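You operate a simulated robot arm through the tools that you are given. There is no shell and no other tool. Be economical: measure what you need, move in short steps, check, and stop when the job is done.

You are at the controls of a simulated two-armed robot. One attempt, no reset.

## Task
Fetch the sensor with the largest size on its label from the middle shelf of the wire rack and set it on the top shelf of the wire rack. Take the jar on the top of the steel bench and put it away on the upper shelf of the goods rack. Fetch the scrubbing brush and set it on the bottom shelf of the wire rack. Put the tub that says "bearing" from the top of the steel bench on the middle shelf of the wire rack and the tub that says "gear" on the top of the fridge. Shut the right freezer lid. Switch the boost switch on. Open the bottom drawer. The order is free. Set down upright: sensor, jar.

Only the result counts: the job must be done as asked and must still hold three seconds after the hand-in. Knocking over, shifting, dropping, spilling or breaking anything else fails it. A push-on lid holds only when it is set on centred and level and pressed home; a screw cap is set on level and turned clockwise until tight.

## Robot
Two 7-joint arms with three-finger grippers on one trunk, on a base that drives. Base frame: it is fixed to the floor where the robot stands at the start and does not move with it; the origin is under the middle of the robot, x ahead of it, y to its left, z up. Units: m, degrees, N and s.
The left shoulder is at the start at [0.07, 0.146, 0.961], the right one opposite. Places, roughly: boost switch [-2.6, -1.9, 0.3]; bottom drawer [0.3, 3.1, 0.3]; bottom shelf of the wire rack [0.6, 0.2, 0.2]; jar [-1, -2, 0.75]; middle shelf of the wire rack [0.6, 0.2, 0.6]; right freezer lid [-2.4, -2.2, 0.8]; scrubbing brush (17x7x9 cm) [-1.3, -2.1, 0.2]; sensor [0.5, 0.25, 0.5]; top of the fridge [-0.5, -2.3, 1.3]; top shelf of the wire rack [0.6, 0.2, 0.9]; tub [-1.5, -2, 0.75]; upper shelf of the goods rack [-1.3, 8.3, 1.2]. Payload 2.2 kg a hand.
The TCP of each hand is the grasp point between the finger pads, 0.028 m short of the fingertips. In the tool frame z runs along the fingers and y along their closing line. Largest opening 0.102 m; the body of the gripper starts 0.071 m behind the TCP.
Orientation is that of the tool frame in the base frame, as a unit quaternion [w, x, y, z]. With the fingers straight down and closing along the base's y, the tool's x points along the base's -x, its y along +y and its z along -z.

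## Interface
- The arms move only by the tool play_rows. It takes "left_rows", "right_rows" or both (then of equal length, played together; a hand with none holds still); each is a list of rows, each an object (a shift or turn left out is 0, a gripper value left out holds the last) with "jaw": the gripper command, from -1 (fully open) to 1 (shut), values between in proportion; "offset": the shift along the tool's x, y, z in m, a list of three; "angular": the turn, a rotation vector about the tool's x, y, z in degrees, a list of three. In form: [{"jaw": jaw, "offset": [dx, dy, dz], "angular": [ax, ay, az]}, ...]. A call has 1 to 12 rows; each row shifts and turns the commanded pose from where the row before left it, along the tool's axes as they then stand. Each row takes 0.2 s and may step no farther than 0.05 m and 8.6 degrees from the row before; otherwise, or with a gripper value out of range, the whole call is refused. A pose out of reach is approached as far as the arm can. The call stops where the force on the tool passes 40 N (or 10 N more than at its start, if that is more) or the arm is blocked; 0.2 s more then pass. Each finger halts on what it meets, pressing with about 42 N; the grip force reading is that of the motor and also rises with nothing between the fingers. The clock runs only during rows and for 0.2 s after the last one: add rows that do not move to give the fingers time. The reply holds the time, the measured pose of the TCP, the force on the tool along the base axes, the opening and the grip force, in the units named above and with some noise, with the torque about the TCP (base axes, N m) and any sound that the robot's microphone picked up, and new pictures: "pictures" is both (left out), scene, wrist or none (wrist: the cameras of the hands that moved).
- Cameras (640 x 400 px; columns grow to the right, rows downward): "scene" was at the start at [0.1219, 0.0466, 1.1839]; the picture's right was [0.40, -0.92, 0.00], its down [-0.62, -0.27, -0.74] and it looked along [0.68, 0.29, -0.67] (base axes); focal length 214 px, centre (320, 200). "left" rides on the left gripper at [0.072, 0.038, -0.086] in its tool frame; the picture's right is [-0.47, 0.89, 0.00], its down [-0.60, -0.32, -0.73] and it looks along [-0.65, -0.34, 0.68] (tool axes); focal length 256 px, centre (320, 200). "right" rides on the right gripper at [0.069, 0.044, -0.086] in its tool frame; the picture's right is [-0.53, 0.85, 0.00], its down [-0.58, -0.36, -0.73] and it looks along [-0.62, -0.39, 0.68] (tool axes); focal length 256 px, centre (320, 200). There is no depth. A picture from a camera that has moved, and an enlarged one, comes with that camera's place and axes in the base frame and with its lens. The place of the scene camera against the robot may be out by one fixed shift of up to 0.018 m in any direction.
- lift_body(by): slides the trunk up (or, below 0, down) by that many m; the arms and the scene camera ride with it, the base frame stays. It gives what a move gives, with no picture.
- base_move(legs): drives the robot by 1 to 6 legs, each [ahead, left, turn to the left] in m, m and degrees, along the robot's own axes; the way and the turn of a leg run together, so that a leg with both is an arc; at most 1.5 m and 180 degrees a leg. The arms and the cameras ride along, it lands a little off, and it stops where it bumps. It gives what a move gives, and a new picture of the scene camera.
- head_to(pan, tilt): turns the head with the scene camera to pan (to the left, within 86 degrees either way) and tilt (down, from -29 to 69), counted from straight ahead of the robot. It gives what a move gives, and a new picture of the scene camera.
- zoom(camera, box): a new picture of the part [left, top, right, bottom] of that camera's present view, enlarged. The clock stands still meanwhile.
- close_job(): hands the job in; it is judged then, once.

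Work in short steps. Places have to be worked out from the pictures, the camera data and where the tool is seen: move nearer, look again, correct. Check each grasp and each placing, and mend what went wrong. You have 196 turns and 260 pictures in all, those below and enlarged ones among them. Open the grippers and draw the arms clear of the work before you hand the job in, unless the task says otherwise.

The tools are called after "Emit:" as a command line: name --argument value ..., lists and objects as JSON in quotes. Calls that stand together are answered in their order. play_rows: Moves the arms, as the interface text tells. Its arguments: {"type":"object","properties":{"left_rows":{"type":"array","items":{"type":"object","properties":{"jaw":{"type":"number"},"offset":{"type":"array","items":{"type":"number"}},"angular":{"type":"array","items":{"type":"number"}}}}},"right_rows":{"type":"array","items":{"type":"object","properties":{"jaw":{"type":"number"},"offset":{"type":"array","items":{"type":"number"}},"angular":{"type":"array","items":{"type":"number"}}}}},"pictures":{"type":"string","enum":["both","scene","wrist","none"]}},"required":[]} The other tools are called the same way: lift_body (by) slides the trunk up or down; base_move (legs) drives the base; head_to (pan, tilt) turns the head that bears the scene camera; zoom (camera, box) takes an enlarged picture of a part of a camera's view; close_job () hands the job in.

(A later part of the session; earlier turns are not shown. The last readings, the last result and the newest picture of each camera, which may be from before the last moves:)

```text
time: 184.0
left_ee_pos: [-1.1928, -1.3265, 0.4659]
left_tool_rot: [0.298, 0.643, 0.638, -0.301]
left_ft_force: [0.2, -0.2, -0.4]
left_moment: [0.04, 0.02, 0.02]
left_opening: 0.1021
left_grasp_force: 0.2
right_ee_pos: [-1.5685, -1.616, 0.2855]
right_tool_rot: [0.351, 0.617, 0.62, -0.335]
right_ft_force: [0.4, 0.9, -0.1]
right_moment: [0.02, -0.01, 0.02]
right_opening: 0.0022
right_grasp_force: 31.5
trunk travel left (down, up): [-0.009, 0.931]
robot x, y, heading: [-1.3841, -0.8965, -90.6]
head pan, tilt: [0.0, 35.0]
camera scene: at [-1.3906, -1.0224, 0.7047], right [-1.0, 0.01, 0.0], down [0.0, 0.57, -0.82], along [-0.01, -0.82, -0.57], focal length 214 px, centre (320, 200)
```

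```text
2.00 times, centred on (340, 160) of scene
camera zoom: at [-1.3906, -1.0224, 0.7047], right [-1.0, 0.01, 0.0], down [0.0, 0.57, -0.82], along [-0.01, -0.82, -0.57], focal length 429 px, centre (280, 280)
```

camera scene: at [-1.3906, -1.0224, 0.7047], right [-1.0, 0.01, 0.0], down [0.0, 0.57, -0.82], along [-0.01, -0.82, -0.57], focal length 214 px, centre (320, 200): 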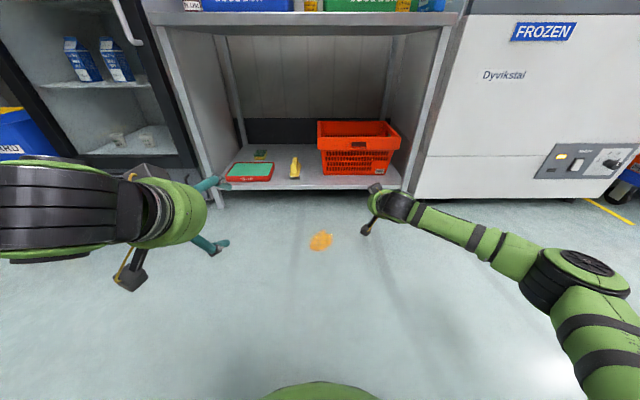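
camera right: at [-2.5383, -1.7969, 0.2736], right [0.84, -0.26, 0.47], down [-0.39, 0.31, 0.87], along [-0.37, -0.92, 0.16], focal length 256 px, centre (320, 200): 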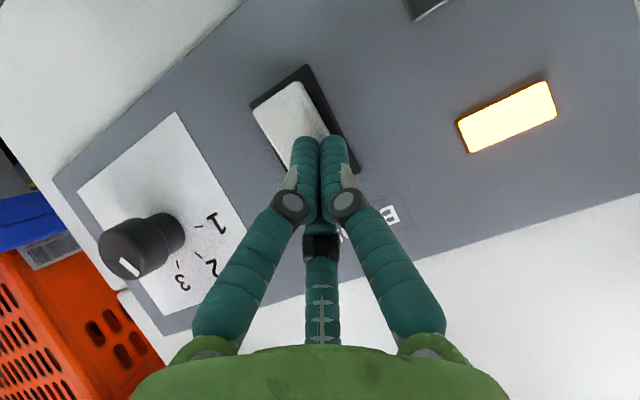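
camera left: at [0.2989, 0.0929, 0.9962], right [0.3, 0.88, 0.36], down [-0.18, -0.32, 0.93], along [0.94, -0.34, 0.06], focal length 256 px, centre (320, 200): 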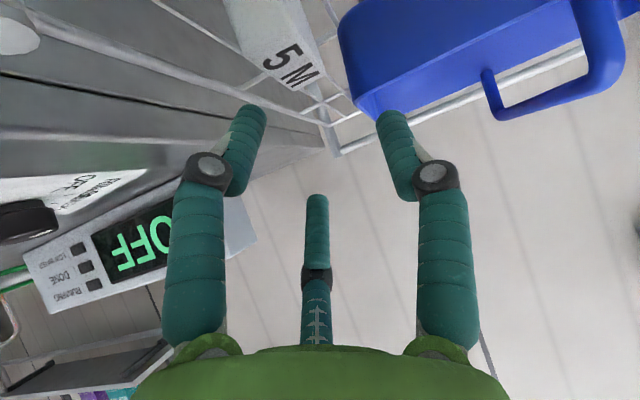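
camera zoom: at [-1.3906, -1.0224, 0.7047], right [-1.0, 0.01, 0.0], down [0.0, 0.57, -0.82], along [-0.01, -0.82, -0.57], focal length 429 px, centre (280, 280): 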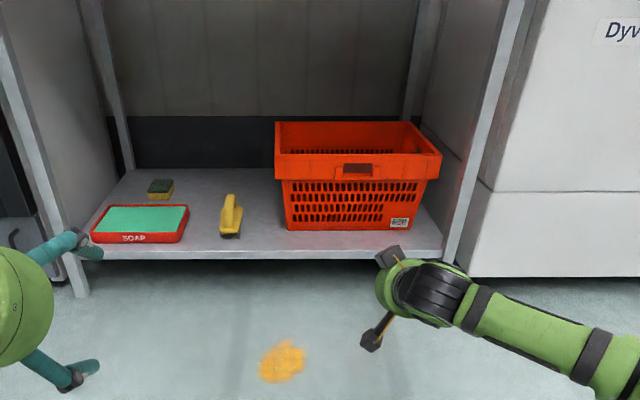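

Boost lamp is amber. The brush front bottom triangulates to (-1.265, -2.05, 0.135). I retract the right hand and drive the base up so the left hand faces the brush.

Emit:
play_rows --right_rows '[{"offset": [0.011, 0, -0.044]}, {"offset": [0.011, 0, -0.044]}, {"offset": [0.011, 0, -0.044]}, {"offset": [0.011, 0, -0.044]}, {"offset": [0.011, 0, -0.044]}, {"offset": [0.011, 0, -0.044]}, {"offset": [0.011, 0, -0.044]}, {"offset": [0.011, 0, -0.044]}]' --left_rows '[{}, {}, {"offset": [0.0306, 0, 0.0257]}, {"offset": [0.0306, 0, 0.0257]}, {"offset": [0.0306, 0, 0.0257]}, {"offset": [0.0306, 0, 0.0257]}, {}, {}]' --pictures "none"

Emit:
base_move --legs '[[0.48, -0.01, 0.6]]'

Emit:
zoom --camera "left" --box '[0, 0, 640, 400]'

```text
time: 185.8
left_ee_pos: [-1.1938, -1.3687, 0.3191]
left_tool_rot: [0.298, 0.643, 0.638, -0.301]
left_ft_force: [-0.5, 0.1, 0.5]
left_moment: [-0.01, -0.02, -0.04]
left_opening: 0.102
left_grasp_force: 0.2
left hand out of reach, approached as far as the arm can: row 3, 4, 5
right_ee_pos: [-1.5642, -1.3775, 0.4033]
right_tool_rot: [0.348, 0.619, 0.62, -0.335]
right_ft_force: [0.1, 0.1, 0.0]
right_moment: [0.0, -0.01, -0.01]
right_opening: 0.0023
right_grasp_force: 31.2
right hand out of reach, approached as far as the arm can: row 6, 7, 8
trunk travel left (down, up): [-0.009, 0.931]
robot x, y, heading: [-1.3859, -0.895, -90.2]
head pan, tilt: [0.0, 35.0]
```

```text
time: 188.7
left_ee_pos: [-1.1926, -1.8481, 0.3182]
left_tool_rot: [0.301, 0.636, 0.645, -0.297]
left_ft_force: [-0.1, -0.3, 0.5]
left_moment: [-0.01, 0.01, -0.01]
left_opening: 0.1021
left_grasp_force: 0.1
right_ee_pos: [-1.5618, -1.8655, 0.4044]
right_tool_rot: [0.354, 0.611, 0.626, -0.331]
right_ft_force: [0.3, -1.1, 0.4]
right_moment: [0.04, -0.01, 0.01]
right_opening: 0.002
right_grasp_force: 31.3
trunk travel left (down, up): [-0.009, 0.931]
robot x, y, heading: [-1.3896, -1.383, -89.1]
head pan, tilt: [0.0, 35.0]
camera scene: at [-1.3956, -1.5071, 0.7047], right [-1.0, -0.02, 0.0], down [-0.01, 0.57, -0.82], along [0.01, -0.82, -0.57], focal length 214 px, centre (320, 200)
```

scene: 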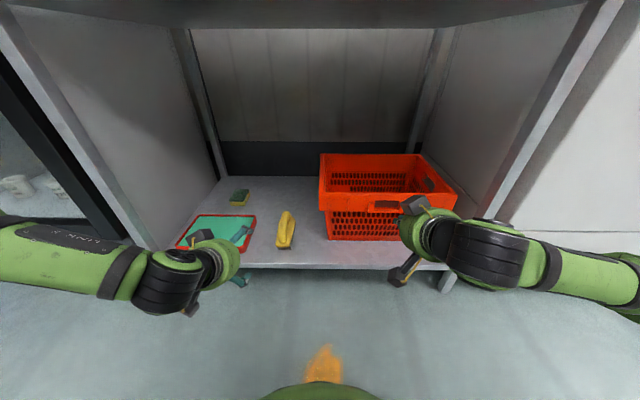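

```text
1.00 times, centred on (320, 200) of left (not enlarged: the box is as wide or as high as the picture)
camera zoom: at [-1.1564, -1.7366, 0.3197], right [0.89, -0.29, 0.36], down [-0.32, 0.17, 0.93], along [-0.33, -0.94, 0.06], focal length 256 px, centre (320, 200)
```

zoom: 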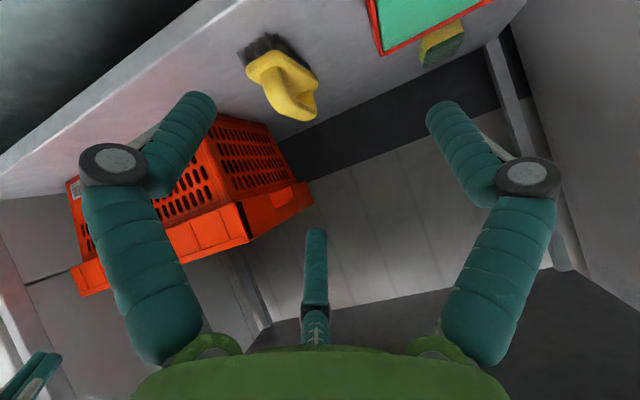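

Brush front bottom at about (-1.27, -2.03), pointing back. I bring the left hand nearer and look.

Emit:
play_rows --left_rows '[{"offset": [-0.005, -0.0183, 0.0445]}, {"offset": [-0.005, -0.0183, 0.0445]}, {"offset": [-0.005, -0.0183, 0.0445]}, {"offset": [-0.005, -0.0183, 0.0445]}, {}]' --pictures "wrist"

```text
time: 189.9
left_ee_pos: [-1.2201, -1.9746, 0.2576]
left_tool_rot: [0.301, 0.636, 0.644, -0.298]
left_ft_force: [-0.1, 0.3, 0.6]
left_moment: [-0.01, 0.01, -0.03]
left_opening: 0.1019
left_grasp_force: 0.1
left hand out of reach, approached as far as the arm can: row 3, 4
right_ee_pos: [-1.562, -1.866, 0.403]
right_tool_rot: [0.353, 0.611, 0.626, -0.331]
right_ft_force: [0.5, -0.4, 0.5]
right_moment: [-0.04, 0.03, 0.01]
right_opening: 0.0023
right_grasp_force: 31.0
trunk travel left (down, up): [-0.009, 0.931]
robot x, y, heading: [-1.3924, -1.3824, -89.1]
head pan, tilt: [0.0, 35.0]
camera left: at [-1.1838, -1.8628, 0.2567], right [0.89, -0.29, 0.35], down [-0.32, 0.17, 0.93], along [-0.33, -0.94, 0.06], focal length 256 px, centre (320, 200)
```

left: 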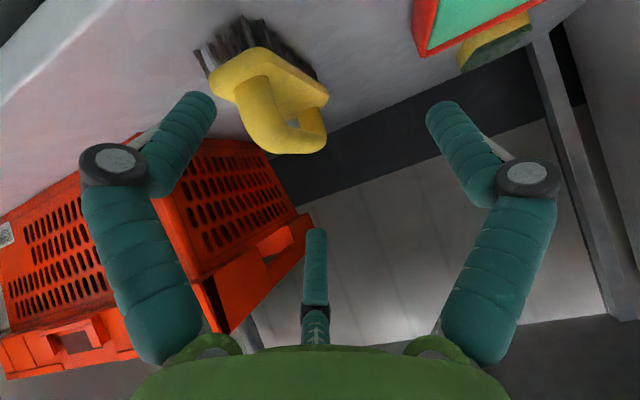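

The brush is clear: plate with an arched handle, axis almost along y, centre ≈(-1.25, -2.10). I use the base (ahead 10 cm, right 3 cm) because the arm is at its limit.

Emit:
base_move --legs '[[0.1, -0.033, 0]]'

Emit:
zoom --camera "left" --box '[0, 0, 640, 400]'

```text
time: 191.1
left_ee_pos: [-1.2499, -2.0744, 0.2575]
left_tool_rot: [0.3, 0.637, 0.644, -0.298]
left_ft_force: [0.6, 0.5, 0.5]
left_moment: [-0.01, -0.01, 0.02]
left_opening: 0.1019
left_grasp_force: 0.1
right_ee_pos: [-1.5921, -1.9642, 0.402]
right_tool_rot: [0.354, 0.611, 0.627, -0.33]
right_ft_force: [0.7, -0.3, 0.0]
right_moment: [0.01, -0.02, -0.03]
right_opening: 0.0021
right_grasp_force: 31.9
trunk travel left (down, up): [-0.009, 0.931]
robot x, y, heading: [-1.4209, -1.4831, -89.1]
head pan, tilt: [0.0, 35.0]
camera scene: at [-1.4263, -1.6067, 0.7047], right [-1.0, -0.02, 0.0], down [-0.01, 0.57, -0.82], along [0.01, -0.82, -0.57], focal length 214 px, centre (320, 200)
```

scene: 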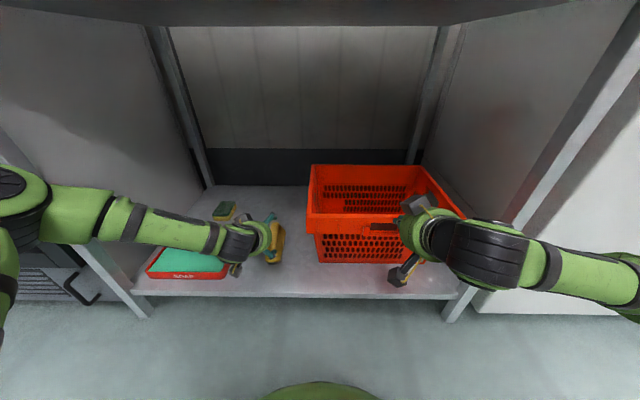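

```text
1.00 times, centred on (320, 200) of left (not enlarged: the box is as wide or as high as the picture)
camera zoom: at [-1.2145, -1.962, 0.2569], right [0.89, -0.29, 0.35], down [-0.32, 0.17, 0.93], along [-0.33, -0.94, 0.06], focal length 256 px, centre (320, 200)
```

zoom: 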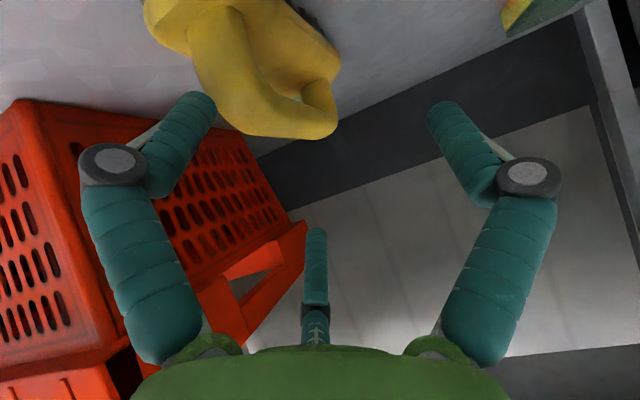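

I lower around the brush plate (centreline x≈-1.255).

Emit:
play_rows --left_rows '[{"offset": [0.0165, -0.0017, 0.0203]}, {"offset": [0.0165, -0.0017, 0.0203]}, {"offset": [0.0165, -0.0017, 0.0203]}, {}]' --pictures "wrist"

```text
time: 192.1
left_ee_pos: [-1.2196, -2.0656, 0.2189]
left_tool_rot: [0.3, 0.637, 0.645, -0.298]
left_ft_force: [-0.3, 0.6, -0.7]
left_moment: [-0.03, 0.0, 0.01]
left_opening: 0.102
left_grasp_force: 0.1
left hand out of reach, approached as far as the arm can: row 1, 2, 3
right_ee_pos: [-1.593, -1.9645, 0.4028]
right_tool_rot: [0.353, 0.611, 0.626, -0.331]
right_ft_force: [-0.2, 0.1, -0.2]
right_moment: [0.02, 0.03, -0.03]
right_opening: 0.0023
right_grasp_force: 31.3
trunk travel left (down, up): [-0.009, 0.931]
robot x, y, heading: [-1.4232, -1.4832, -89.3]
head pan, tilt: [0.0, 35.0]
camera left: at [-1.1842, -1.9533, 0.2205], right [0.89, -0.29, 0.35], down [-0.32, 0.17, 0.93], along [-0.33, -0.94, 0.06], focal length 256 px, centre (320, 200)
```

left: 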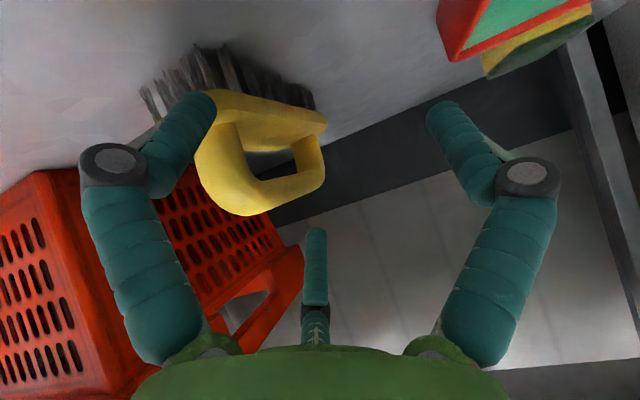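

The left arm's posture keeps hitting a limit here, whereas the right arm reached well at the bench. I back off, retract the left hand, and prepare the right hand for the brush.

Emit:
base_move --legs '[[-0.35, 0, 0]]'

Emit:
play_rows --left_rows '[{"offset": [-0.0035, 0, -0.0403]}, {"offset": [-0.0035, 0, -0.0403]}, {"offset": [-0.0035, 0, -0.0403]}, {"offset": [-0.0035, 0, -0.0403]}, {"offset": [-0.0035, 0, -0.0403]}, {"offset": [-0.0035, 0, -0.0403]}, {"offset": [-0.0035, 0, -0.0403]}]' --right_rows '[{"jaw": -1, "angular": [0, 8, 0]}, {"offset": [0.0081, 0, 0.0275]}, {"offset": [0.0081, 0, 0.0275]}, {"offset": [0.0081, 0, 0.0275]}, {"offset": [0.0081, 0, 0.0275]}, {"offset": [0.0081, 0, 0.0275]}, {"offset": [0.0081, 0, 0.0275]}]' --pictures "none"

Emit:
base_move --legs '[[0.2, 0.29, -0.8]]'

Emit:
zoom --camera "right" --box '[0, 0, 640, 400]'

```text
time: 194.4
left_ee_pos: [-1.2256, -1.7118, 0.2199]
left_tool_rot: [0.301, 0.636, 0.645, -0.299]
left_ft_force: [0.1, 0.8, 0.4]
left_moment: [0.01, -0.03, -0.03]
left_opening: 0.1017
left_grasp_force: 0.1
right_ee_pos: [-1.5975, -1.6117, 0.4028]
right_tool_rot: [0.354, 0.611, 0.627, -0.331]
right_ft_force: [-0.1, -0.3, 0.0]
right_moment: [0.04, 0.0, -0.02]
right_opening: 0.0022
right_grasp_force: 31.6
trunk travel left (down, up): [-0.009, 0.931]
robot x, y, heading: [-1.4272, -1.13, -89.1]
head pan, tilt: [0.0, 35.0]
camera scene: at [-1.4318, -1.2541, 0.7047], right [-1.0, -0.02, 0.0], down [-0.01, 0.57, -0.82], along [0.01, -0.82, -0.57], focal length 214 px, centre (320, 200)
```

scene: 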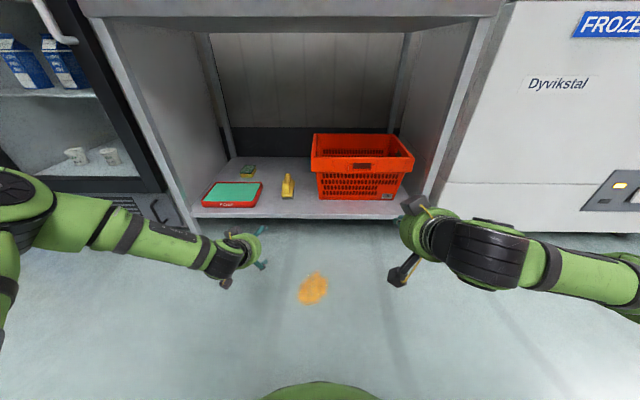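

```text
time: 196.0
left_ee_pos: [-1.2316, -1.5699, 0.4387]
left_tool_rot: [0.3, 0.637, 0.646, -0.297]
left_ft_force: [0.0, 0.5, 0.0]
left_moment: [-0.06, 0.04, 0.02]
left_opening: 0.102
left_grasp_force: 0.1
left hand out of reach, approached as far as the arm can: row 5, 6, 7
right_ee_pos: [-1.5906, -1.7069, 0.259]
right_tool_rot: [0.308, 0.633, 0.649, -0.288]
right_ft_force: [-0.2, -0.1, -1.0]
right_moment: [-0.03, -0.02, -0.03]
right_opening: 0.1019
right_grasp_force: 0.0
trunk travel left (down, up): [-0.009, 0.931]
robot x, y, heading: [-1.4291, -1.1324, -89.1]
head pan, tilt: [0.0, 35.0]
```

```text
time: 198.2
left_ee_pos: [-0.9481, -1.7728, 0.4385]
left_tool_rot: [0.297, 0.641, 0.641, -0.299]
left_ft_force: [0.0, 0.5, 0.3]
left_moment: [-0.03, 0.02, -0.01]
left_opening: 0.1022
left_grasp_force: 0.0
right_ee_pos: [-1.3105, -1.906, 0.2592]
right_tool_rot: [0.307, 0.637, 0.646, -0.289]
right_ft_force: [0.9, 0.8, 0.2]
right_moment: [-0.01, 0.0, -0.02]
right_opening: 0.1023
right_grasp_force: 0.2
trunk travel left (down, up): [-0.009, 0.931]
robot x, y, heading: [-1.1384, -1.329, -89.8]
head pan, tilt: [0.0, 35.0]
camera scene: at [-1.1459, -1.455, 0.7047], right [-1.0, 0.0, 0.0], down [0.0, 0.57, -0.82], along [0.0, -0.82, -0.57], focal length 214 px, centre (320, 200)
```

scene: 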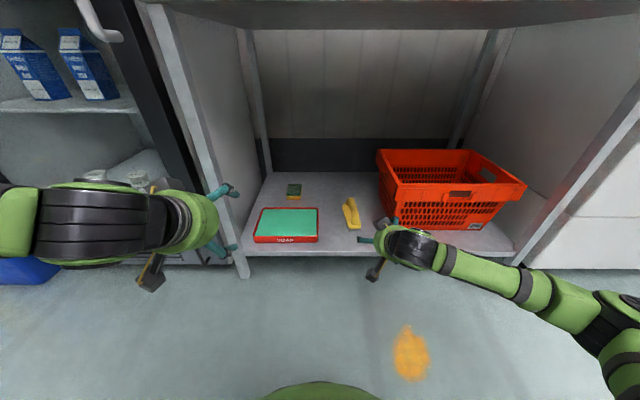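

```text
1.00 times, centred on (320, 200) of right (not enlarged: the box is as wide or as high as the picture)
camera zoom: at [-1.2695, -1.7943, 0.264], right [0.85, -0.33, 0.42], down [-0.38, 0.18, 0.91], along [-0.37, -0.93, 0.03], focal length 256 px, centre (320, 200)
```

zoom: 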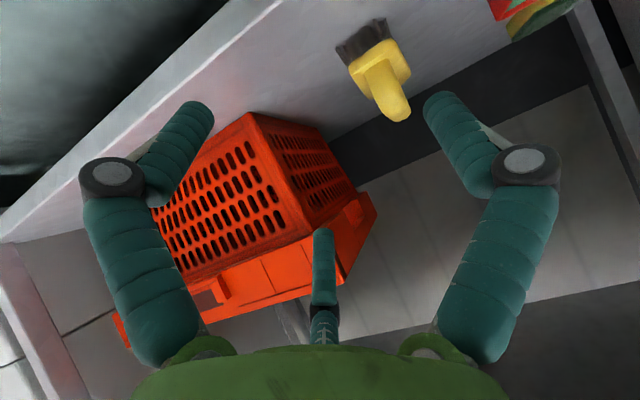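

The right hand faces the brush. I move in 12 cm and left 5 cm, above it.

Emit:
play_rows --right_rows '[{"offset": [-0.0248, 0.0177, 0.0312]}, {"offset": [-0.0248, 0.0177, 0.0312]}, {"offset": [-0.0248, 0.0177, 0.0312]}, {}]' --pictures "wrist"

```text
time: 199.2
left_ee_pos: [-0.9497, -1.7737, 0.4386]
left_tool_rot: [0.297, 0.641, 0.641, -0.299]
left_ft_force: [-0.1, -0.1, -1.0]
left_moment: [0.02, 0.0, -0.02]
left_opening: 0.1024
left_grasp_force: 0.0
right_ee_pos: [-1.2532, -2.0253, 0.2594]
right_tool_rot: [0.307, 0.637, 0.645, -0.29]
right_ft_force: [0.0, 0.0, 0.0]
right_moment: [0.0, 0.0, 0.0]
right_opening: 0.1018
right_grasp_force: 0.1
trunk travel left (down, up): [-0.009, 0.931]
robot x, y, heading: [-1.1446, -1.3276, -89.9]
head pan, tilt: [0.0, 35.0]
camera right: at [-1.2127, -1.9128, 0.2626], right [0.85, -0.32, 0.42], down [-0.38, 0.18, 0.91], along [-0.37, -0.93, 0.03], focal length 256 px, centre (320, 200)
```

right: 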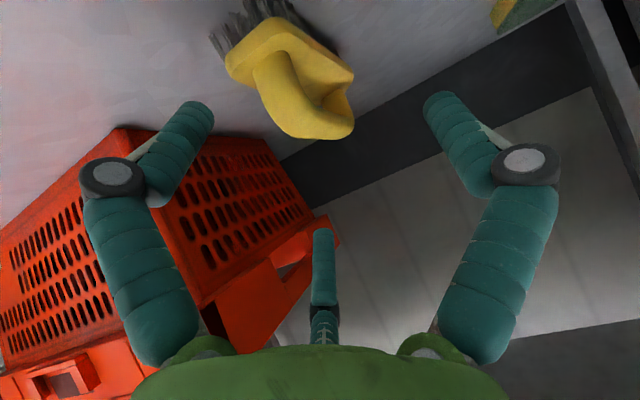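

Centre x≈-1.262. I go down and forward around the plate.

Emit:
play_rows --right_rows '[{"offset": [0.005, -0.003, 0.0337]}, {"offset": [0.005, -0.003, 0.0337]}, {"offset": [0.005, -0.003, 0.0337]}, {}]' --pictures "wrist"

```text
time: 200.2
left_ee_pos: [-0.949, -1.7728, 0.4395]
left_tool_rot: [0.298, 0.641, 0.641, -0.3]
left_ft_force: [-0.5, 0.3, 0.4]
left_moment: [-0.01, -0.01, 0.04]
left_opening: 0.1021
left_grasp_force: 0.0
right_ee_pos: [-1.2608, -2.0929, 0.183]
right_tool_rot: [0.307, 0.636, 0.646, -0.29]
right_ft_force: [-2.7, 2.1, 4.9]
right_moment: [0.22, 0.21, -0.02]
right_opening: 0.1019
right_grasp_force: 0.0
trunk travel left (down, up): [-0.009, 0.931]
robot x, y, heading: [-1.1453, -1.3315, -90.0]
head pan, tilt: [0.0, 35.0]
camera right: at [-1.2197, -1.9797, 0.1865], right [0.85, -0.32, 0.42], down [-0.38, 0.18, 0.91], along [-0.37, -0.93, 0.03], focal length 256 px, centre (320, 200)
```

right: 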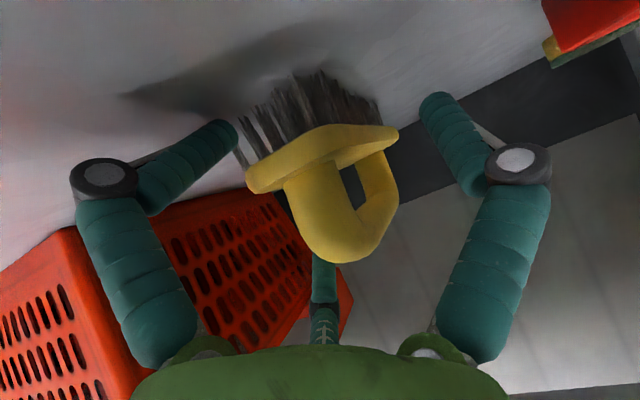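

The plate sits between the fingers at pad level. I close.

Emit:
play_rows --right_rows '[{"offset": [-0.003, 0, -0.0025]}, {"jaw": 1}, {"jaw": 1}, {"jaw": 1}]' --pictures "wrist"

```text
time: 201.2
left_ee_pos: [-0.9484, -1.7727, 0.4399]
left_tool_rot: [0.299, 0.64, 0.641, -0.299]
left_ft_force: [0.2, 0.8, 0.3]
left_moment: [-0.01, 0.02, 0.03]
left_opening: 0.1019
left_grasp_force: 0.0
right_ee_pos: [-1.2596, -2.0919, 0.1884]
right_tool_rot: [0.309, 0.636, 0.645, -0.29]
right_ft_force: [2.6, -0.8, 5.8]
right_moment: [0.02, -0.19, 0.03]
right_opening: 0.0441
right_grasp_force: 42.4
trunk travel left (down, up): [-0.009, 0.931]
robot x, y, heading: [-1.137, -1.3309, -89.8]
head pan, tilt: [0.0, 35.0]
camera right: at [-1.2183, -1.9797, 0.1917], right [0.85, -0.32, 0.43], down [-0.39, 0.18, 0.9], along [-0.37, -0.93, 0.03], focal length 256 px, centre (320, 200)
```

right: 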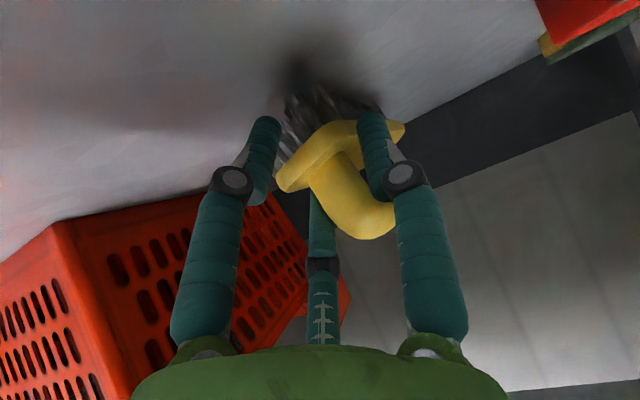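

Something is gripped at 44 mm. I lift 5 cm to test.

Emit:
play_rows --right_rows '[{"offset": [-0.0078, 0, -0.0062]}, {"offset": [-0.0156, 0, -0.0124]}, {"offset": [-0.0156, 0, -0.0124]}, {}]' --pictures "wrist"

```text
time: 202.2
left_ee_pos: [-0.9492, -1.7732, 0.4389]
left_tool_rot: [0.298, 0.641, 0.641, -0.3]
left_ft_force: [0.3, -0.3, -0.4]
left_moment: [0.01, 0.01, 0.0]
left_opening: 0.102
left_grasp_force: 0.0
right_ee_pos: [-1.2623, -2.0934, 0.2356]
right_tool_rot: [0.307, 0.637, 0.645, -0.29]
right_ft_force: [0.3, -0.8, -0.9]
right_moment: [0.1, 0.02, 0.03]
right_opening: 0.0431
right_grasp_force: 41.8
trunk travel left (down, up): [-0.009, 0.931]
robot x, y, heading: [-1.1402, -1.3302, -89.7]
head pan, tilt: [0.0, 35.0]
camera right: at [-1.2212, -1.9817, 0.2387], right [0.85, -0.33, 0.42], down [-0.38, 0.18, 0.91], along [-0.37, -0.93, 0.03], focal length 256 px, centre (320, 200)
```

right: 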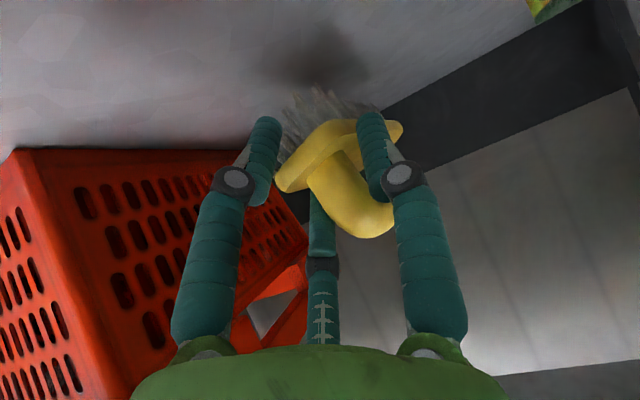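

The brush is held. I back out, retract the right hand with the brush, and raise the trunk so the left hand can take the BEARING tub.

Emit:
base_move --legs '[[-0.45, 0, 0]]'

Emit:
play_rows --right_rows '[{"offset": [0.0104, 0, -0.04]}, {"offset": [0.0104, 0, -0.04]}, {"offset": [0.0104, 0, -0.04]}, {"offset": [0.0104, 0, -0.04]}, {"offset": [0.0104, 0, -0.04]}, {"offset": [0.0104, 0, -0.04]}, {"offset": [0.0104, 0, -0.04]}, {"offset": [0.0104, 0, -0.04]}, {"offset": [0.0104, 0, -0.04]}]' --pictures "none"

Emit:
lift_body --by 0.4

Emit:
lift_body --by 0.1

Emit:
base_move --legs '[[0.1, -0.43, -0.3]]'

```text
time: 205.0
left_ee_pos: [-0.9519, -1.3209, 0.4386]
left_tool_rot: [0.296, 0.644, 0.639, -0.3]
left_ft_force: [0.1, -0.2, -0.1]
left_moment: [-0.01, -0.02, -0.01]
left_opening: 0.1021
left_grasp_force: 0.1
right_ee_pos: [-1.2673, -1.6374, 0.235]
right_tool_rot: [0.306, 0.639, 0.643, -0.291]
right_ft_force: [0.2, -0.5, -0.9]
right_moment: [0.08, -0.04, 0.03]
right_opening: 0.0423
right_grasp_force: 41.7
trunk travel left (down, up): [-0.009, 0.931]
robot x, y, heading: [-1.1418, -0.8777, -90.3]
head pan, tilt: [0.0, 35.0]
camera scene: at [-1.1464, -1.0005, 0.7047], right [-1.0, 0.0, 0.0], down [0.0, 0.57, -0.82], along [0.0, -0.82, -0.57], focal length 214 px, centre (320, 200)
```

scene: 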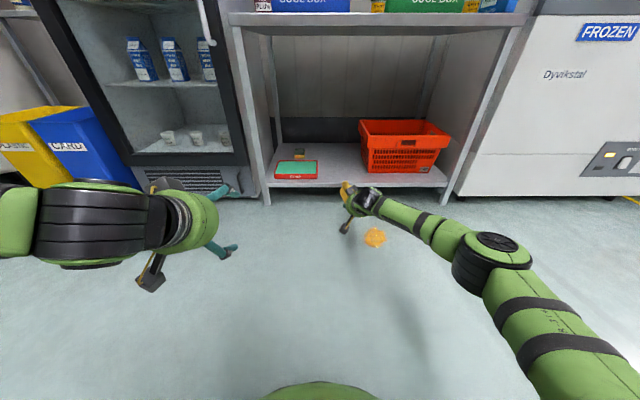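

```text
time: 207.0
left_ee_pos: [-0.9512, -1.3195, 0.4392]
left_tool_rot: [0.296, 0.644, 0.639, -0.3]
left_ft_force: [-0.3, 0.3, -0.2]
left_moment: [-0.01, -0.04, 0.0]
left_opening: 0.1021
left_grasp_force: 0.0
right_ee_pos: [-1.2688, -1.317, 0.4022]
right_tool_rot: [0.304, 0.64, 0.644, -0.289]
right_ft_force: [0.3, 0.5, -1.9]
right_moment: [0.11, -0.01, -0.02]
right_opening: 0.0393
right_grasp_force: 42.5
right hand out of reach, approached as far as the arm can: row 9
trunk travel left (down, up): [-0.009, 0.931]
robot x, y, heading: [-1.1427, -0.8728, -90.4]
head pan, tilt: [0.0, 35.0]
```

```text
time: 210.8
left_ee_pos: [-0.9506, -1.3188, 0.8389]
left_tool_rot: [0.295, 0.644, 0.638, -0.301]
left_ft_force: [0.2, -0.1, -0.2]
left_moment: [0.0, -0.02, 0.01]
left_opening: 0.102
left_grasp_force: 0.1
right_ee_pos: [-1.2685, -1.3192, 0.8026]
right_tool_rot: [0.305, 0.639, 0.644, -0.29]
right_ft_force: [0.2, 0.0, -1.0]
right_moment: [0.12, 0.01, -0.01]
right_opening: 0.0313
right_grasp_force: 42.3
trunk travel left (down, up): [-0.409, 0.531]
robot x, y, heading: [-1.1399, -0.8748, -90.4]
head pan, tilt: [0.0, 35.0]
```

```text
time: 212.2
left_ee_pos: [-0.9522, -1.3202, 0.9386]
left_tool_rot: [0.297, 0.643, 0.639, -0.3]
left_ft_force: [-1.4, 0.4, 0.0]
left_moment: [0.03, 0.05, 0.0]
left_opening: 0.102
left_grasp_force: 0.1
right_ee_pos: [-1.268, -1.3183, 0.9014]
right_tool_rot: [0.305, 0.64, 0.644, -0.29]
right_ft_force: [0.3, 0.2, -1.0]
right_moment: [0.11, -0.01, -0.02]
right_opening: 0.0315
right_grasp_force: 42.0
trunk travel left (down, up): [-0.509, 0.431]
robot x, y, heading: [-1.1401, -0.8754, -90.1]
head pan, tilt: [0.0, 35.0]
```

```text
time: 214.8
left_ee_pos: [-1.3799, -1.4178, 0.9386]
left_tool_rot: [0.296, 0.645, 0.637, -0.301]
left_ft_force: [-0.7, -0.2, 0.2]
left_moment: [0.0, -0.03, -0.01]
left_opening: 0.1019
left_grasp_force: 0.1
right_ee_pos: [-1.6979, -1.4151, 0.9011]
right_tool_rot: [0.304, 0.641, 0.642, -0.291]
right_ft_force: [-0.8, -0.2, -0.5]
right_moment: [0.09, -0.03, 0.01]
right_opening: 0.0315
right_grasp_force: 42.2
trunk travel left (down, up): [-0.509, 0.431]
robot x, y, heading: [-1.5645, -0.9749, -90.5]
head pan, tilt: [0.0, 35.0]
camera scene: at [-1.5734, -1.0973, 1.2047], right [-1.0, 0.01, 0.0], down [0.0, 0.57, -0.82], along [-0.01, -0.82, -0.57], focal length 214 px, centre (320, 200)
```

scene: 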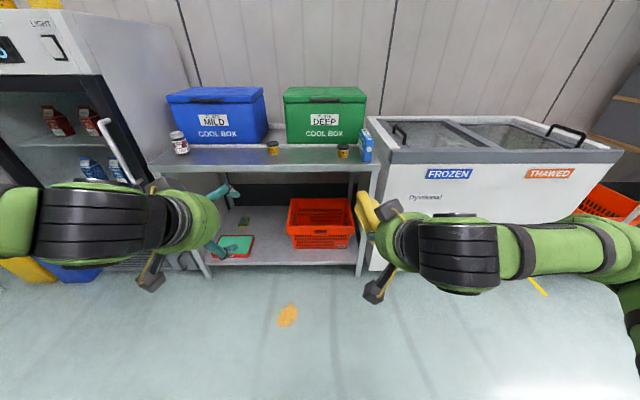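

The right grip has settled to 31 mm; I check how the brush sits in the hand, and view the tub from the left camera.

Emit:
zoom --camera "right" --box '[200, 40, 480, 215]'

Emit:
zoom --camera "left" --box '[0, 0, 640, 400]'

```text
2.29 times, centred on (340, 128) of right
camera zoom: at [-1.6547, -1.3035, 0.9063], right [0.84, -0.34, 0.42], down [-0.38, 0.18, 0.91], along [-0.38, -0.92, 0.02], focal length 585 px, centre (274, 366)
```

zoom: 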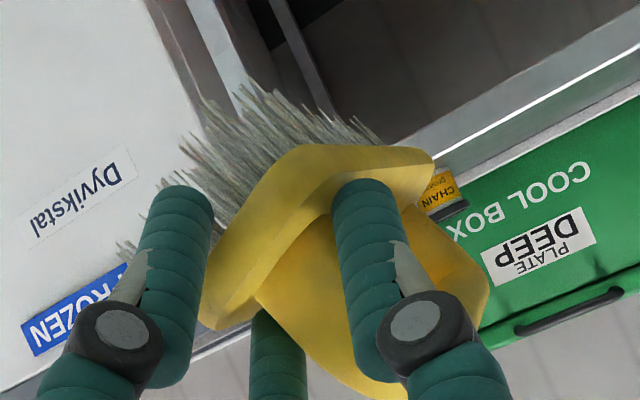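

```text
1.00 times, centred on (320, 200) of left (not enlarged: the box is as wide or as high as the picture)
camera zoom: at [-1.3403, -1.3065, 0.9397], right [0.88, -0.31, 0.35], down [-0.31, 0.17, 0.93], along [-0.35, -0.93, 0.06], focal length 256 px, centre (320, 200)
```

zoom: 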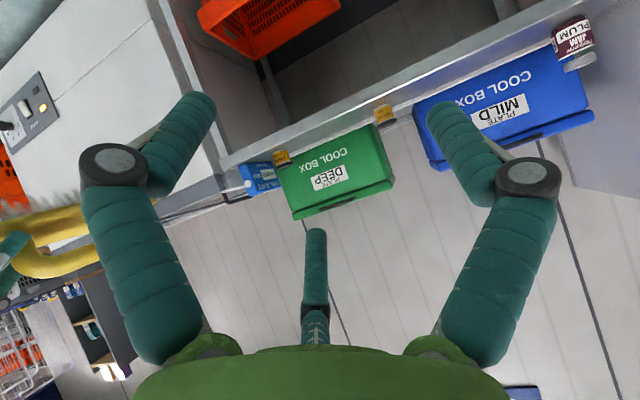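

The brush hangs securely. BEARING is at about (-1.36, -2.03, 0.82). I raise the right hand 10 cm for clearance and drive up.

Emit:
play_rows --right_rows '[{"offset": [-0.0157, 0, -0.0337]}, {"offset": [-0.0157, 0, -0.0337]}, {"offset": [-0.0157, 0, -0.0337]}, {}]' --pictures "none"

Emit:
base_move --legs '[[0.44, 0, 0.4]]'

Emit:
zoom --camera "left" --box '[0, 0, 640, 400]'

```text
time: 215.8
left_ee_pos: [-1.3802, -1.4194, 0.9397]
left_tool_rot: [0.296, 0.645, 0.637, -0.301]
left_ft_force: [0.3, 0.4, 0.4]
left_moment: [0.02, 0.03, 0.05]
left_opening: 0.1018
left_grasp_force: 0.0
right_ee_pos: [-1.6996, -1.3646, 1.0028]
right_tool_rot: [0.304, 0.641, 0.642, -0.291]
right_ft_force: [0.5, 0.7, -1.1]
right_moment: [0.09, 0.01, 0.04]
right_opening: 0.0315
right_grasp_force: 42.0
trunk travel left (down, up): [-0.509, 0.431]
robot x, y, heading: [-1.5662, -0.9716, -90.5]
head pan, tilt: [0.0, 35.0]
```

```text
time: 218.5
left_ee_pos: [-1.3781, -1.8597, 0.9386]
left_tool_rot: [0.297, 0.643, 0.64, -0.3]
left_ft_force: [0.3, 0.5, -0.3]
left_moment: [0.02, -0.03, -0.04]
left_opening: 0.1018
left_grasp_force: 0.0
right_ee_pos: [-1.6988, -1.8103, 1.0035]
right_tool_rot: [0.306, 0.638, 0.645, -0.289]
right_ft_force: [-0.2, -1.3, -1.8]
right_moment: [0.09, 0.03, -0.01]
right_opening: 0.0318
right_grasp_force: 41.8
trunk travel left (down, up): [-0.509, 0.431]
robot x, y, heading: [-1.5702, -1.417, -90.1]
head pan, tilt: [0.0, 35.0]
camera scene: at [-1.5741, -1.5412, 1.2047], right [-1.0, 0.0, 0.0], down [0.0, 0.57, -0.82], along [0.0, -0.82, -0.57], focal length 214 px, centre (320, 200)
```

scene: 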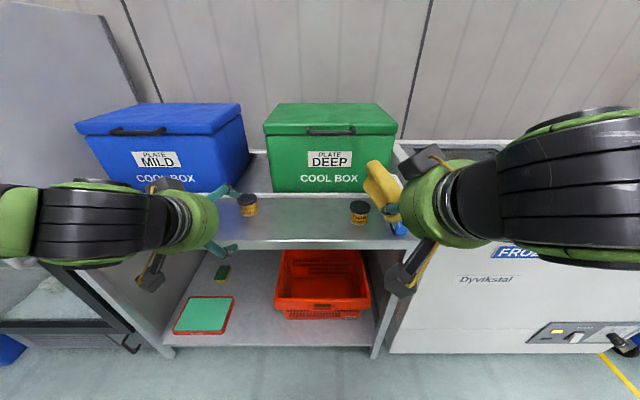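

```text
1.00 times, centred on (320, 200) of left (not enlarged: the box is as wide or as high as the picture)
camera zoom: at [-1.3396, -1.7486, 0.9396], right [0.88, -0.3, 0.35], down [-0.31, 0.17, 0.93], along [-0.34, -0.94, 0.06], focal length 256 px, centre (320, 200)
```

zoom: 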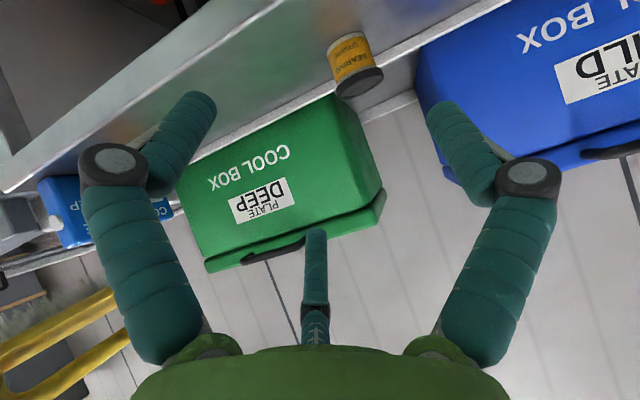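

The tub reads BEARING; x≈-1.361, y about -2.07. I advance the left hand 13 cm and look.

Emit:
play_rows --left_rows '[{"offset": [-0.0151, 0.005, 0.044]}, {"offset": [-0.0151, 0.005, 0.044]}, {"offset": [-0.0151, 0.005, 0.044]}, {}]' --pictures "wrist"

```text
time: 219.5
left_ee_pos: [-1.3625, -1.9883, 0.8894]
left_tool_rot: [0.297, 0.642, 0.64, -0.301]
left_ft_force: [-0.5, 1.3, -0.1]
left_moment: [-0.04, -0.03, 0.02]
left_opening: 0.102
left_grasp_force: 0.0
right_ee_pos: [-1.6993, -1.8104, 1.0038]
right_tool_rot: [0.306, 0.638, 0.644, -0.29]
right_ft_force: [-0.1, 1.2, -1.5]
right_moment: [0.06, 0.0, 0.01]
right_opening: 0.0319
right_grasp_force: 42.1
trunk travel left (down, up): [-0.509, 0.431]
robot x, y, heading: [-1.5705, -1.4143, -90.0]
head pan, tilt: [0.0, 35.0]
camera left: at [-1.3249, -1.8774, 0.8894], right [0.88, -0.3, 0.35], down [-0.31, 0.17, 0.93], along [-0.34, -0.94, 0.06], focal length 256 px, centre (320, 200)
```

left: 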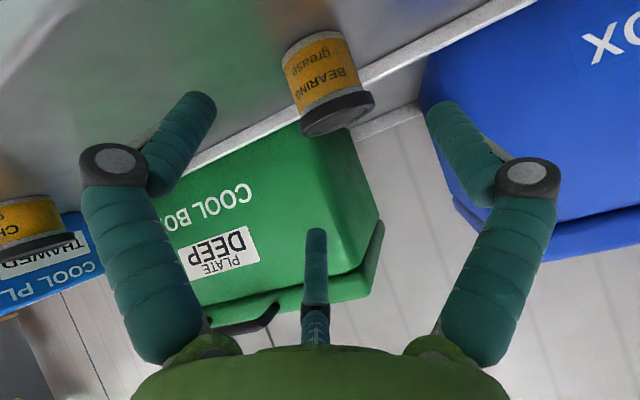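

BEARING centre is (-1.36, -2.082, 0.82). I drive 6 cm ahead, then advance and lower around it.

Emit:
base_move --legs '[[0.06, 0, 0]]'

Emit:
play_rows --left_rows '[{"offset": [0.0077, 0.001, 0.02]}, {"offset": [0.0077, 0.001, 0.022]}, {"offset": [0.001, 0, 0.023]}, {}]' --pictures "wrist"

```text
time: 220.5
left_ee_pos: [-1.3631, -2.0479, 0.8878]
left_tool_rot: [0.297, 0.642, 0.64, -0.299]
left_ft_force: [0.2, -0.1, -0.2]
left_moment: [0.06, -0.01, 0.01]
left_opening: 0.1019
left_grasp_force: 0.1
right_ee_pos: [-1.698, -1.869, 1.0024]
right_tool_rot: [0.306, 0.637, 0.645, -0.289]
right_ft_force: [0.3, 0.6, -1.5]
right_moment: [0.17, -0.02, 0.0]
right_opening: 0.0315
right_grasp_force: 41.6
trunk travel left (down, up): [-0.509, 0.431]
robot x, y, heading: [-1.5717, -1.4746, -90.0]
head pan, tilt: [0.0, 35.0]
camera scene: at [-1.5741, -1.6007, 1.2046], right [-1.0, 0.0, 0.0], down [0.0, 0.57, -0.82], along [0.0, -0.82, -0.57], focal length 214 px, centre (320, 200)
```

scene: 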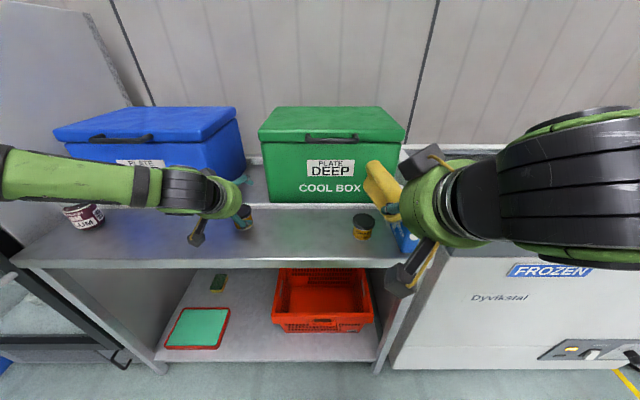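

```text
time: 221.5
left_ee_pos: [-1.3605, -2.0872, 0.8355]
left_tool_rot: [0.299, 0.641, 0.639, -0.301]
left_ft_force: [-2.2, -0.4, 4.5]
left_moment: [0.03, 0.22, 0.03]
left_opening: 0.1004
left_grasp_force: 0.0
right_ee_pos: [-1.699, -1.8688, 1.0035]
right_tool_rot: [0.306, 0.638, 0.645, -0.289]
right_ft_force: [0.7, 0.0, -1.7]
right_moment: [0.12, 0.03, 0.0]
right_opening: 0.0316
right_grasp_force: 41.9
trunk travel left (down, up): [-0.509, 0.431]
robot x, y, heading: [-1.5705, -1.4758, -89.8]
head pan, tilt: [0.0, 35.0]
camera left: at [-1.3227, -1.9765, 0.8353], right [0.88, -0.3, 0.36], down [-0.32, 0.17, 0.93], along [-0.34, -0.94, 0.06], focal length 256 px, centre (320, 200)
```

left: 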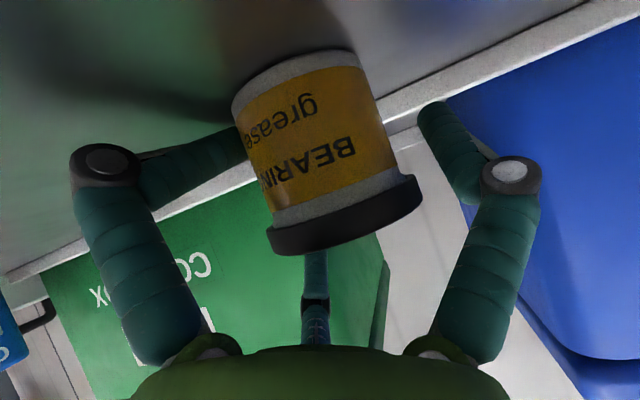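

The tub fills the jaws. I close.

Emit:
play_rows --left_rows '[{"jaw": 1}, {"jaw": 1}, {"jaw": 1}]' --pictures "none"

Emit:
play_rows --left_rows '[{"offset": [-0.0115, 0, -0.0096]}, {"offset": [-0.0192, 0, -0.016]}, {"offset": [-0.0192, 0, -0.016]}, {}]' --pictures "wrist"

```text
time: 222.3
left_ee_pos: [-1.3607, -2.0863, 0.8377]
left_tool_rot: [0.3, 0.641, 0.64, -0.3]
left_ft_force: [1.4, -2.2, 14.3]
left_moment: [-0.05, 0.12, 0.16]
left_opening: 0.0615
left_grasp_force: 41.9
right_ee_pos: [-1.6987, -1.8675, 1.0038]
right_tool_rot: [0.307, 0.637, 0.645, -0.29]
right_ft_force: [0.0, 0.7, -1.4]
right_moment: [0.1, 0.01, -0.02]
right_opening: 0.0315
right_grasp_force: 41.9
trunk travel left (down, up): [-0.509, 0.431]
robot x, y, heading: [-1.573, -1.4733, -90.0]
head pan, tilt: [0.0, 35.0]
```

```text
time: 223.3
left_ee_pos: [-1.3625, -2.088, 0.8991]
left_tool_rot: [0.297, 0.642, 0.64, -0.299]
left_ft_force: [0.1, 0.2, -1.0]
left_moment: [-0.03, 0.01, -0.01]
left_opening: 0.0562
left_grasp_force: 41.8
right_ee_pos: [-1.6972, -1.8693, 1.0029]
right_tool_rot: [0.306, 0.638, 0.645, -0.289]
right_ft_force: [0.3, -1.2, -1.1]
right_moment: [0.11, 0.03, -0.02]
right_opening: 0.0314
right_grasp_force: 42.3
trunk travel left (down, up): [-0.509, 0.431]
robot x, y, heading: [-1.5687, -1.4804, -90.0]
head pan, tilt: [0.0, 35.0]
camera left: at [-1.3235, -1.9764, 0.9007], right [0.88, -0.3, 0.35], down [-0.31, 0.17, 0.93], along [-0.34, -0.94, 0.06], focal length 256 px, centre (320, 200)
```

left: 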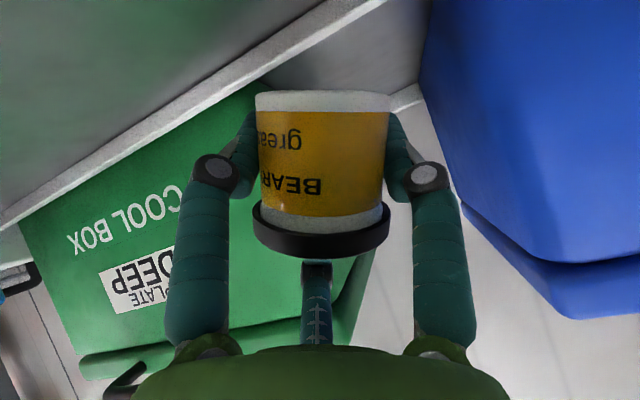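

BEARING is in the left hand. I back off, retract it toward the body, and check the grip once more.

Emit:
base_move --legs '[[-0.5, 0, 0]]'

Emit:
play_rows --left_rows '[{"offset": [0.031, 0, -0.037]}, {"offset": [0.031, 0, -0.037]}, {"offset": [0.031, 0, -0.037]}, {"offset": [0.031, 0, -0.037]}]' --pictures "wrist"

```text
time: 226.2
left_ee_pos: [-1.3597, -1.5932, 0.9005]
left_tool_rot: [0.298, 0.64, 0.642, -0.299]
left_ft_force: [-0.3, 0.1, -1.5]
left_moment: [0.0, -0.01, 0.01]
left_opening: 0.0556
left_grasp_force: 42.1
right_ee_pos: [-1.6971, -1.3767, 1.0031]
right_tool_rot: [0.307, 0.636, 0.647, -0.289]
right_ft_force: [1.2, 0.1, -1.4]
right_moment: [0.12, -0.01, 0.03]
right_opening: 0.0315
right_grasp_force: 42.3
trunk travel left (down, up): [-0.509, 0.431]
robot x, y, heading: [-1.5725, -0.9843, -89.7]
head pan, tilt: [0.0, 35.0]
camera scene: at [-1.5744, -1.1071, 1.2047], right [-1.0, 0.0, 0.0], down [0.0, 0.57, -0.82], along [0.0, -0.82, -0.57], focal length 214 px, centre (320, 200)
```

scene: 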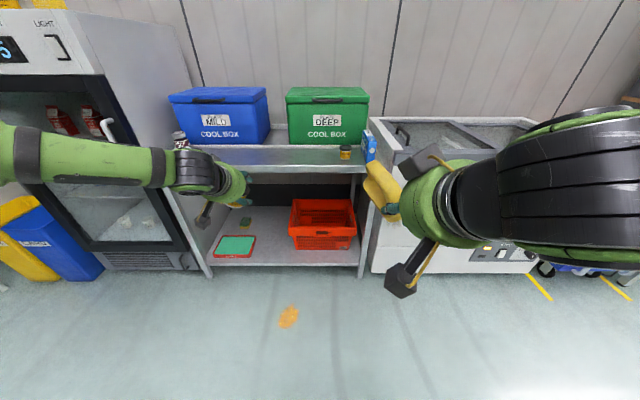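

```text
time: 227.2
left_ee_pos: [-1.3607, -1.4363, 0.9128]
left_tool_rot: [0.297, 0.64, 0.642, -0.299]
left_ft_force: [-0.3, 0.5, -1.6]
left_moment: [0.0, 0.02, 0.02]
left_opening: 0.0556
left_grasp_force: 42.3
left hand out of reach, approached as far as the arm can: row 4
right_ee_pos: [-1.6984, -1.3785, 1.0033]
right_tool_rot: [0.306, 0.636, 0.647, -0.288]
right_ft_force: [0.0, 0.1, -1.3]
right_moment: [0.12, -0.02, -0.03]
right_opening: 0.0312
right_grasp_force: 42.4
trunk travel left (down, up): [-0.509, 0.431]
robot x, y, heading: [-1.5684, -0.9788, -89.7]
head pan, tilt: [0.0, 35.0]
camera left: at [-1.3221, -1.3246, 0.914], right [0.89, -0.3, 0.35], down [-0.32, 0.17, 0.93], along [-0.34, -0.94, 0.06], focal length 256 px, centre (320, 200)
```

left: 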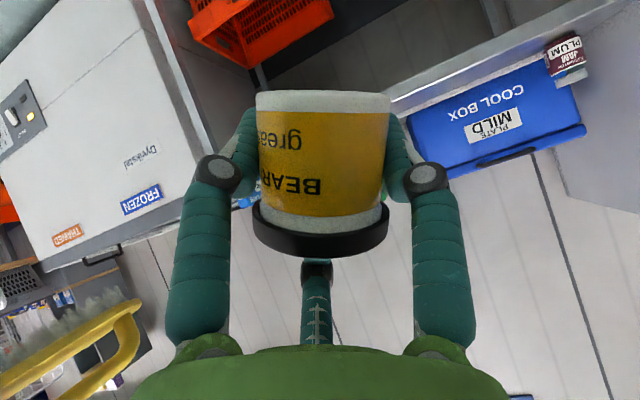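

Grip is stable. I turn to heading 0 and drive to the wire rack, lowering the trunk for the bottom shelf.

Emit:
base_move --legs '[[-0.2, 0, 0], [0, 0, 89.7], [0.5, 0.58, 0], [0.5, 0.57, 0]]'

Emit:
lift_body --by -0.4

Emit:
lift_body --by -0.1

Emit:
head_to --pan 0 --tilt 30

```text
time: 240.0
left_ee_pos: [-0.1476, 0.5875, 0.9132]
left_tool_rot: [0.421, -0.004, 0.907, 0.0]
left_ft_force: [-0.1, 0.6, -0.8]
left_moment: [-0.01, 0.0, 0.01]
left_opening: 0.0554
left_grasp_force: 41.4
right_ee_pos: [-0.2052, 0.2487, 1.0037]
right_tool_rot: [0.421, -0.012, 0.907, 0.015]
right_ft_force: [-0.3, -0.8, -0.8]
right_moment: [-0.05, 0.12, 0.0]
right_opening: 0.0314
right_grasp_force: 41.8
trunk travel left (down, up): [-0.509, 0.431]
robot x, y, heading: [-0.6012, 0.3719, 0.6]
head pan, tilt: [0.0, 35.0]
camera scene: at [-0.4666, 0.3878, 1.2047], right [0.01, -1.0, 0.0], down [-0.57, -0.01, -0.82], along [0.82, 0.01, -0.57], focal length 214 px, centre (320, 200)
```

scene: 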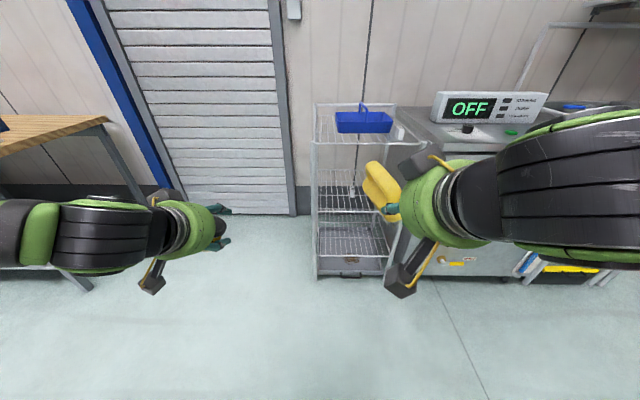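

```text
time: 243.8
left_ee_pos: [-0.1483, 0.5862, 0.5127]
left_tool_rot: [0.421, -0.005, 0.907, 0.001]
left_ft_force: [0.1, 0.5, -1.2]
left_moment: [-0.02, -0.04, 0.0]
left_opening: 0.0552
left_grasp_force: 42.1
right_ee_pos: [-0.2046, 0.2494, 0.6032]
right_tool_rot: [0.421, -0.012, 0.907, 0.014]
right_ft_force: [-0.2, 0.1, -1.7]
right_moment: [-0.02, 0.11, -0.01]
right_opening: 0.0316
right_grasp_force: 42.1
trunk travel left (down, up): [-0.109, 0.831]
robot x, y, heading: [-0.601, 0.3714, 0.7]
head pan, tilt: [0.0, 35.0]
```

```text
time: 245.2
left_ee_pos: [-0.1476, 0.5874, 0.4132]
left_tool_rot: [0.421, -0.005, 0.907, 0.001]
left_ft_force: [0.2, 0.5, -0.3]
left_moment: [-0.04, -0.02, 0.02]
left_opening: 0.0556
left_grasp_force: 42.1
right_ee_pos: [-0.204, 0.2494, 0.5029]
right_tool_rot: [0.42, -0.011, 0.907, 0.013]
right_ft_force: [0.0, 1.4, -0.6]
right_moment: [0.05, 0.14, -0.02]
right_opening: 0.0312
right_grasp_force: 41.6
trunk travel left (down, up): [-0.009, 0.931]
robot x, y, heading: [-0.599, 0.3728, 0.9]
head pan, tilt: [0.0, 35.0]
```

```text
time: 245.8
left_ee_pos: [-0.1464, 0.5864, 0.4134]
left_tool_rot: [0.421, -0.005, 0.907, 0.001]
left_ft_force: [-0.3, -0.2, -0.9]
left_moment: [0.0, -0.02, -0.01]
left_opening: 0.0553
left_grasp_force: 42.6
right_ee_pos: [-0.204, 0.2489, 0.5021]
right_tool_rot: [0.421, -0.012, 0.907, 0.014]
right_ft_force: [0.2, -0.7, -1.5]
right_moment: [-0.02, 0.08, -0.02]
right_opening: 0.0313
right_grasp_force: 42.0
trunk travel left (down, up): [-0.009, 0.931]
robot x, y, heading: [-0.5994, 0.3724, 0.9]
head pan, tilt: [0.0, 30.0]
camera scene: at [-0.4644, 0.3877, 0.7124], right [0.01, -1.0, 0.0], down [-0.5, -0.01, -0.87], along [0.87, 0.01, -0.5], focal length 214 px, centre (320, 200)
```

scene: 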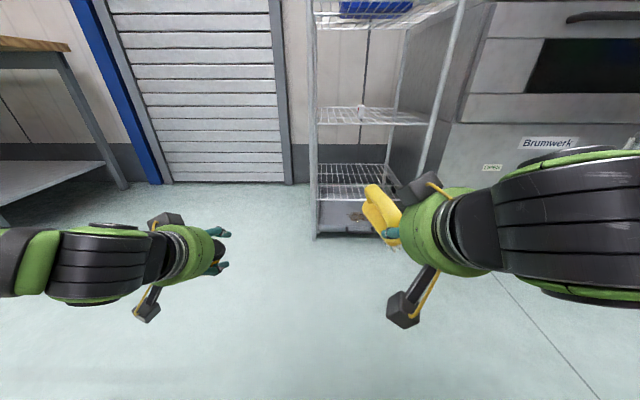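

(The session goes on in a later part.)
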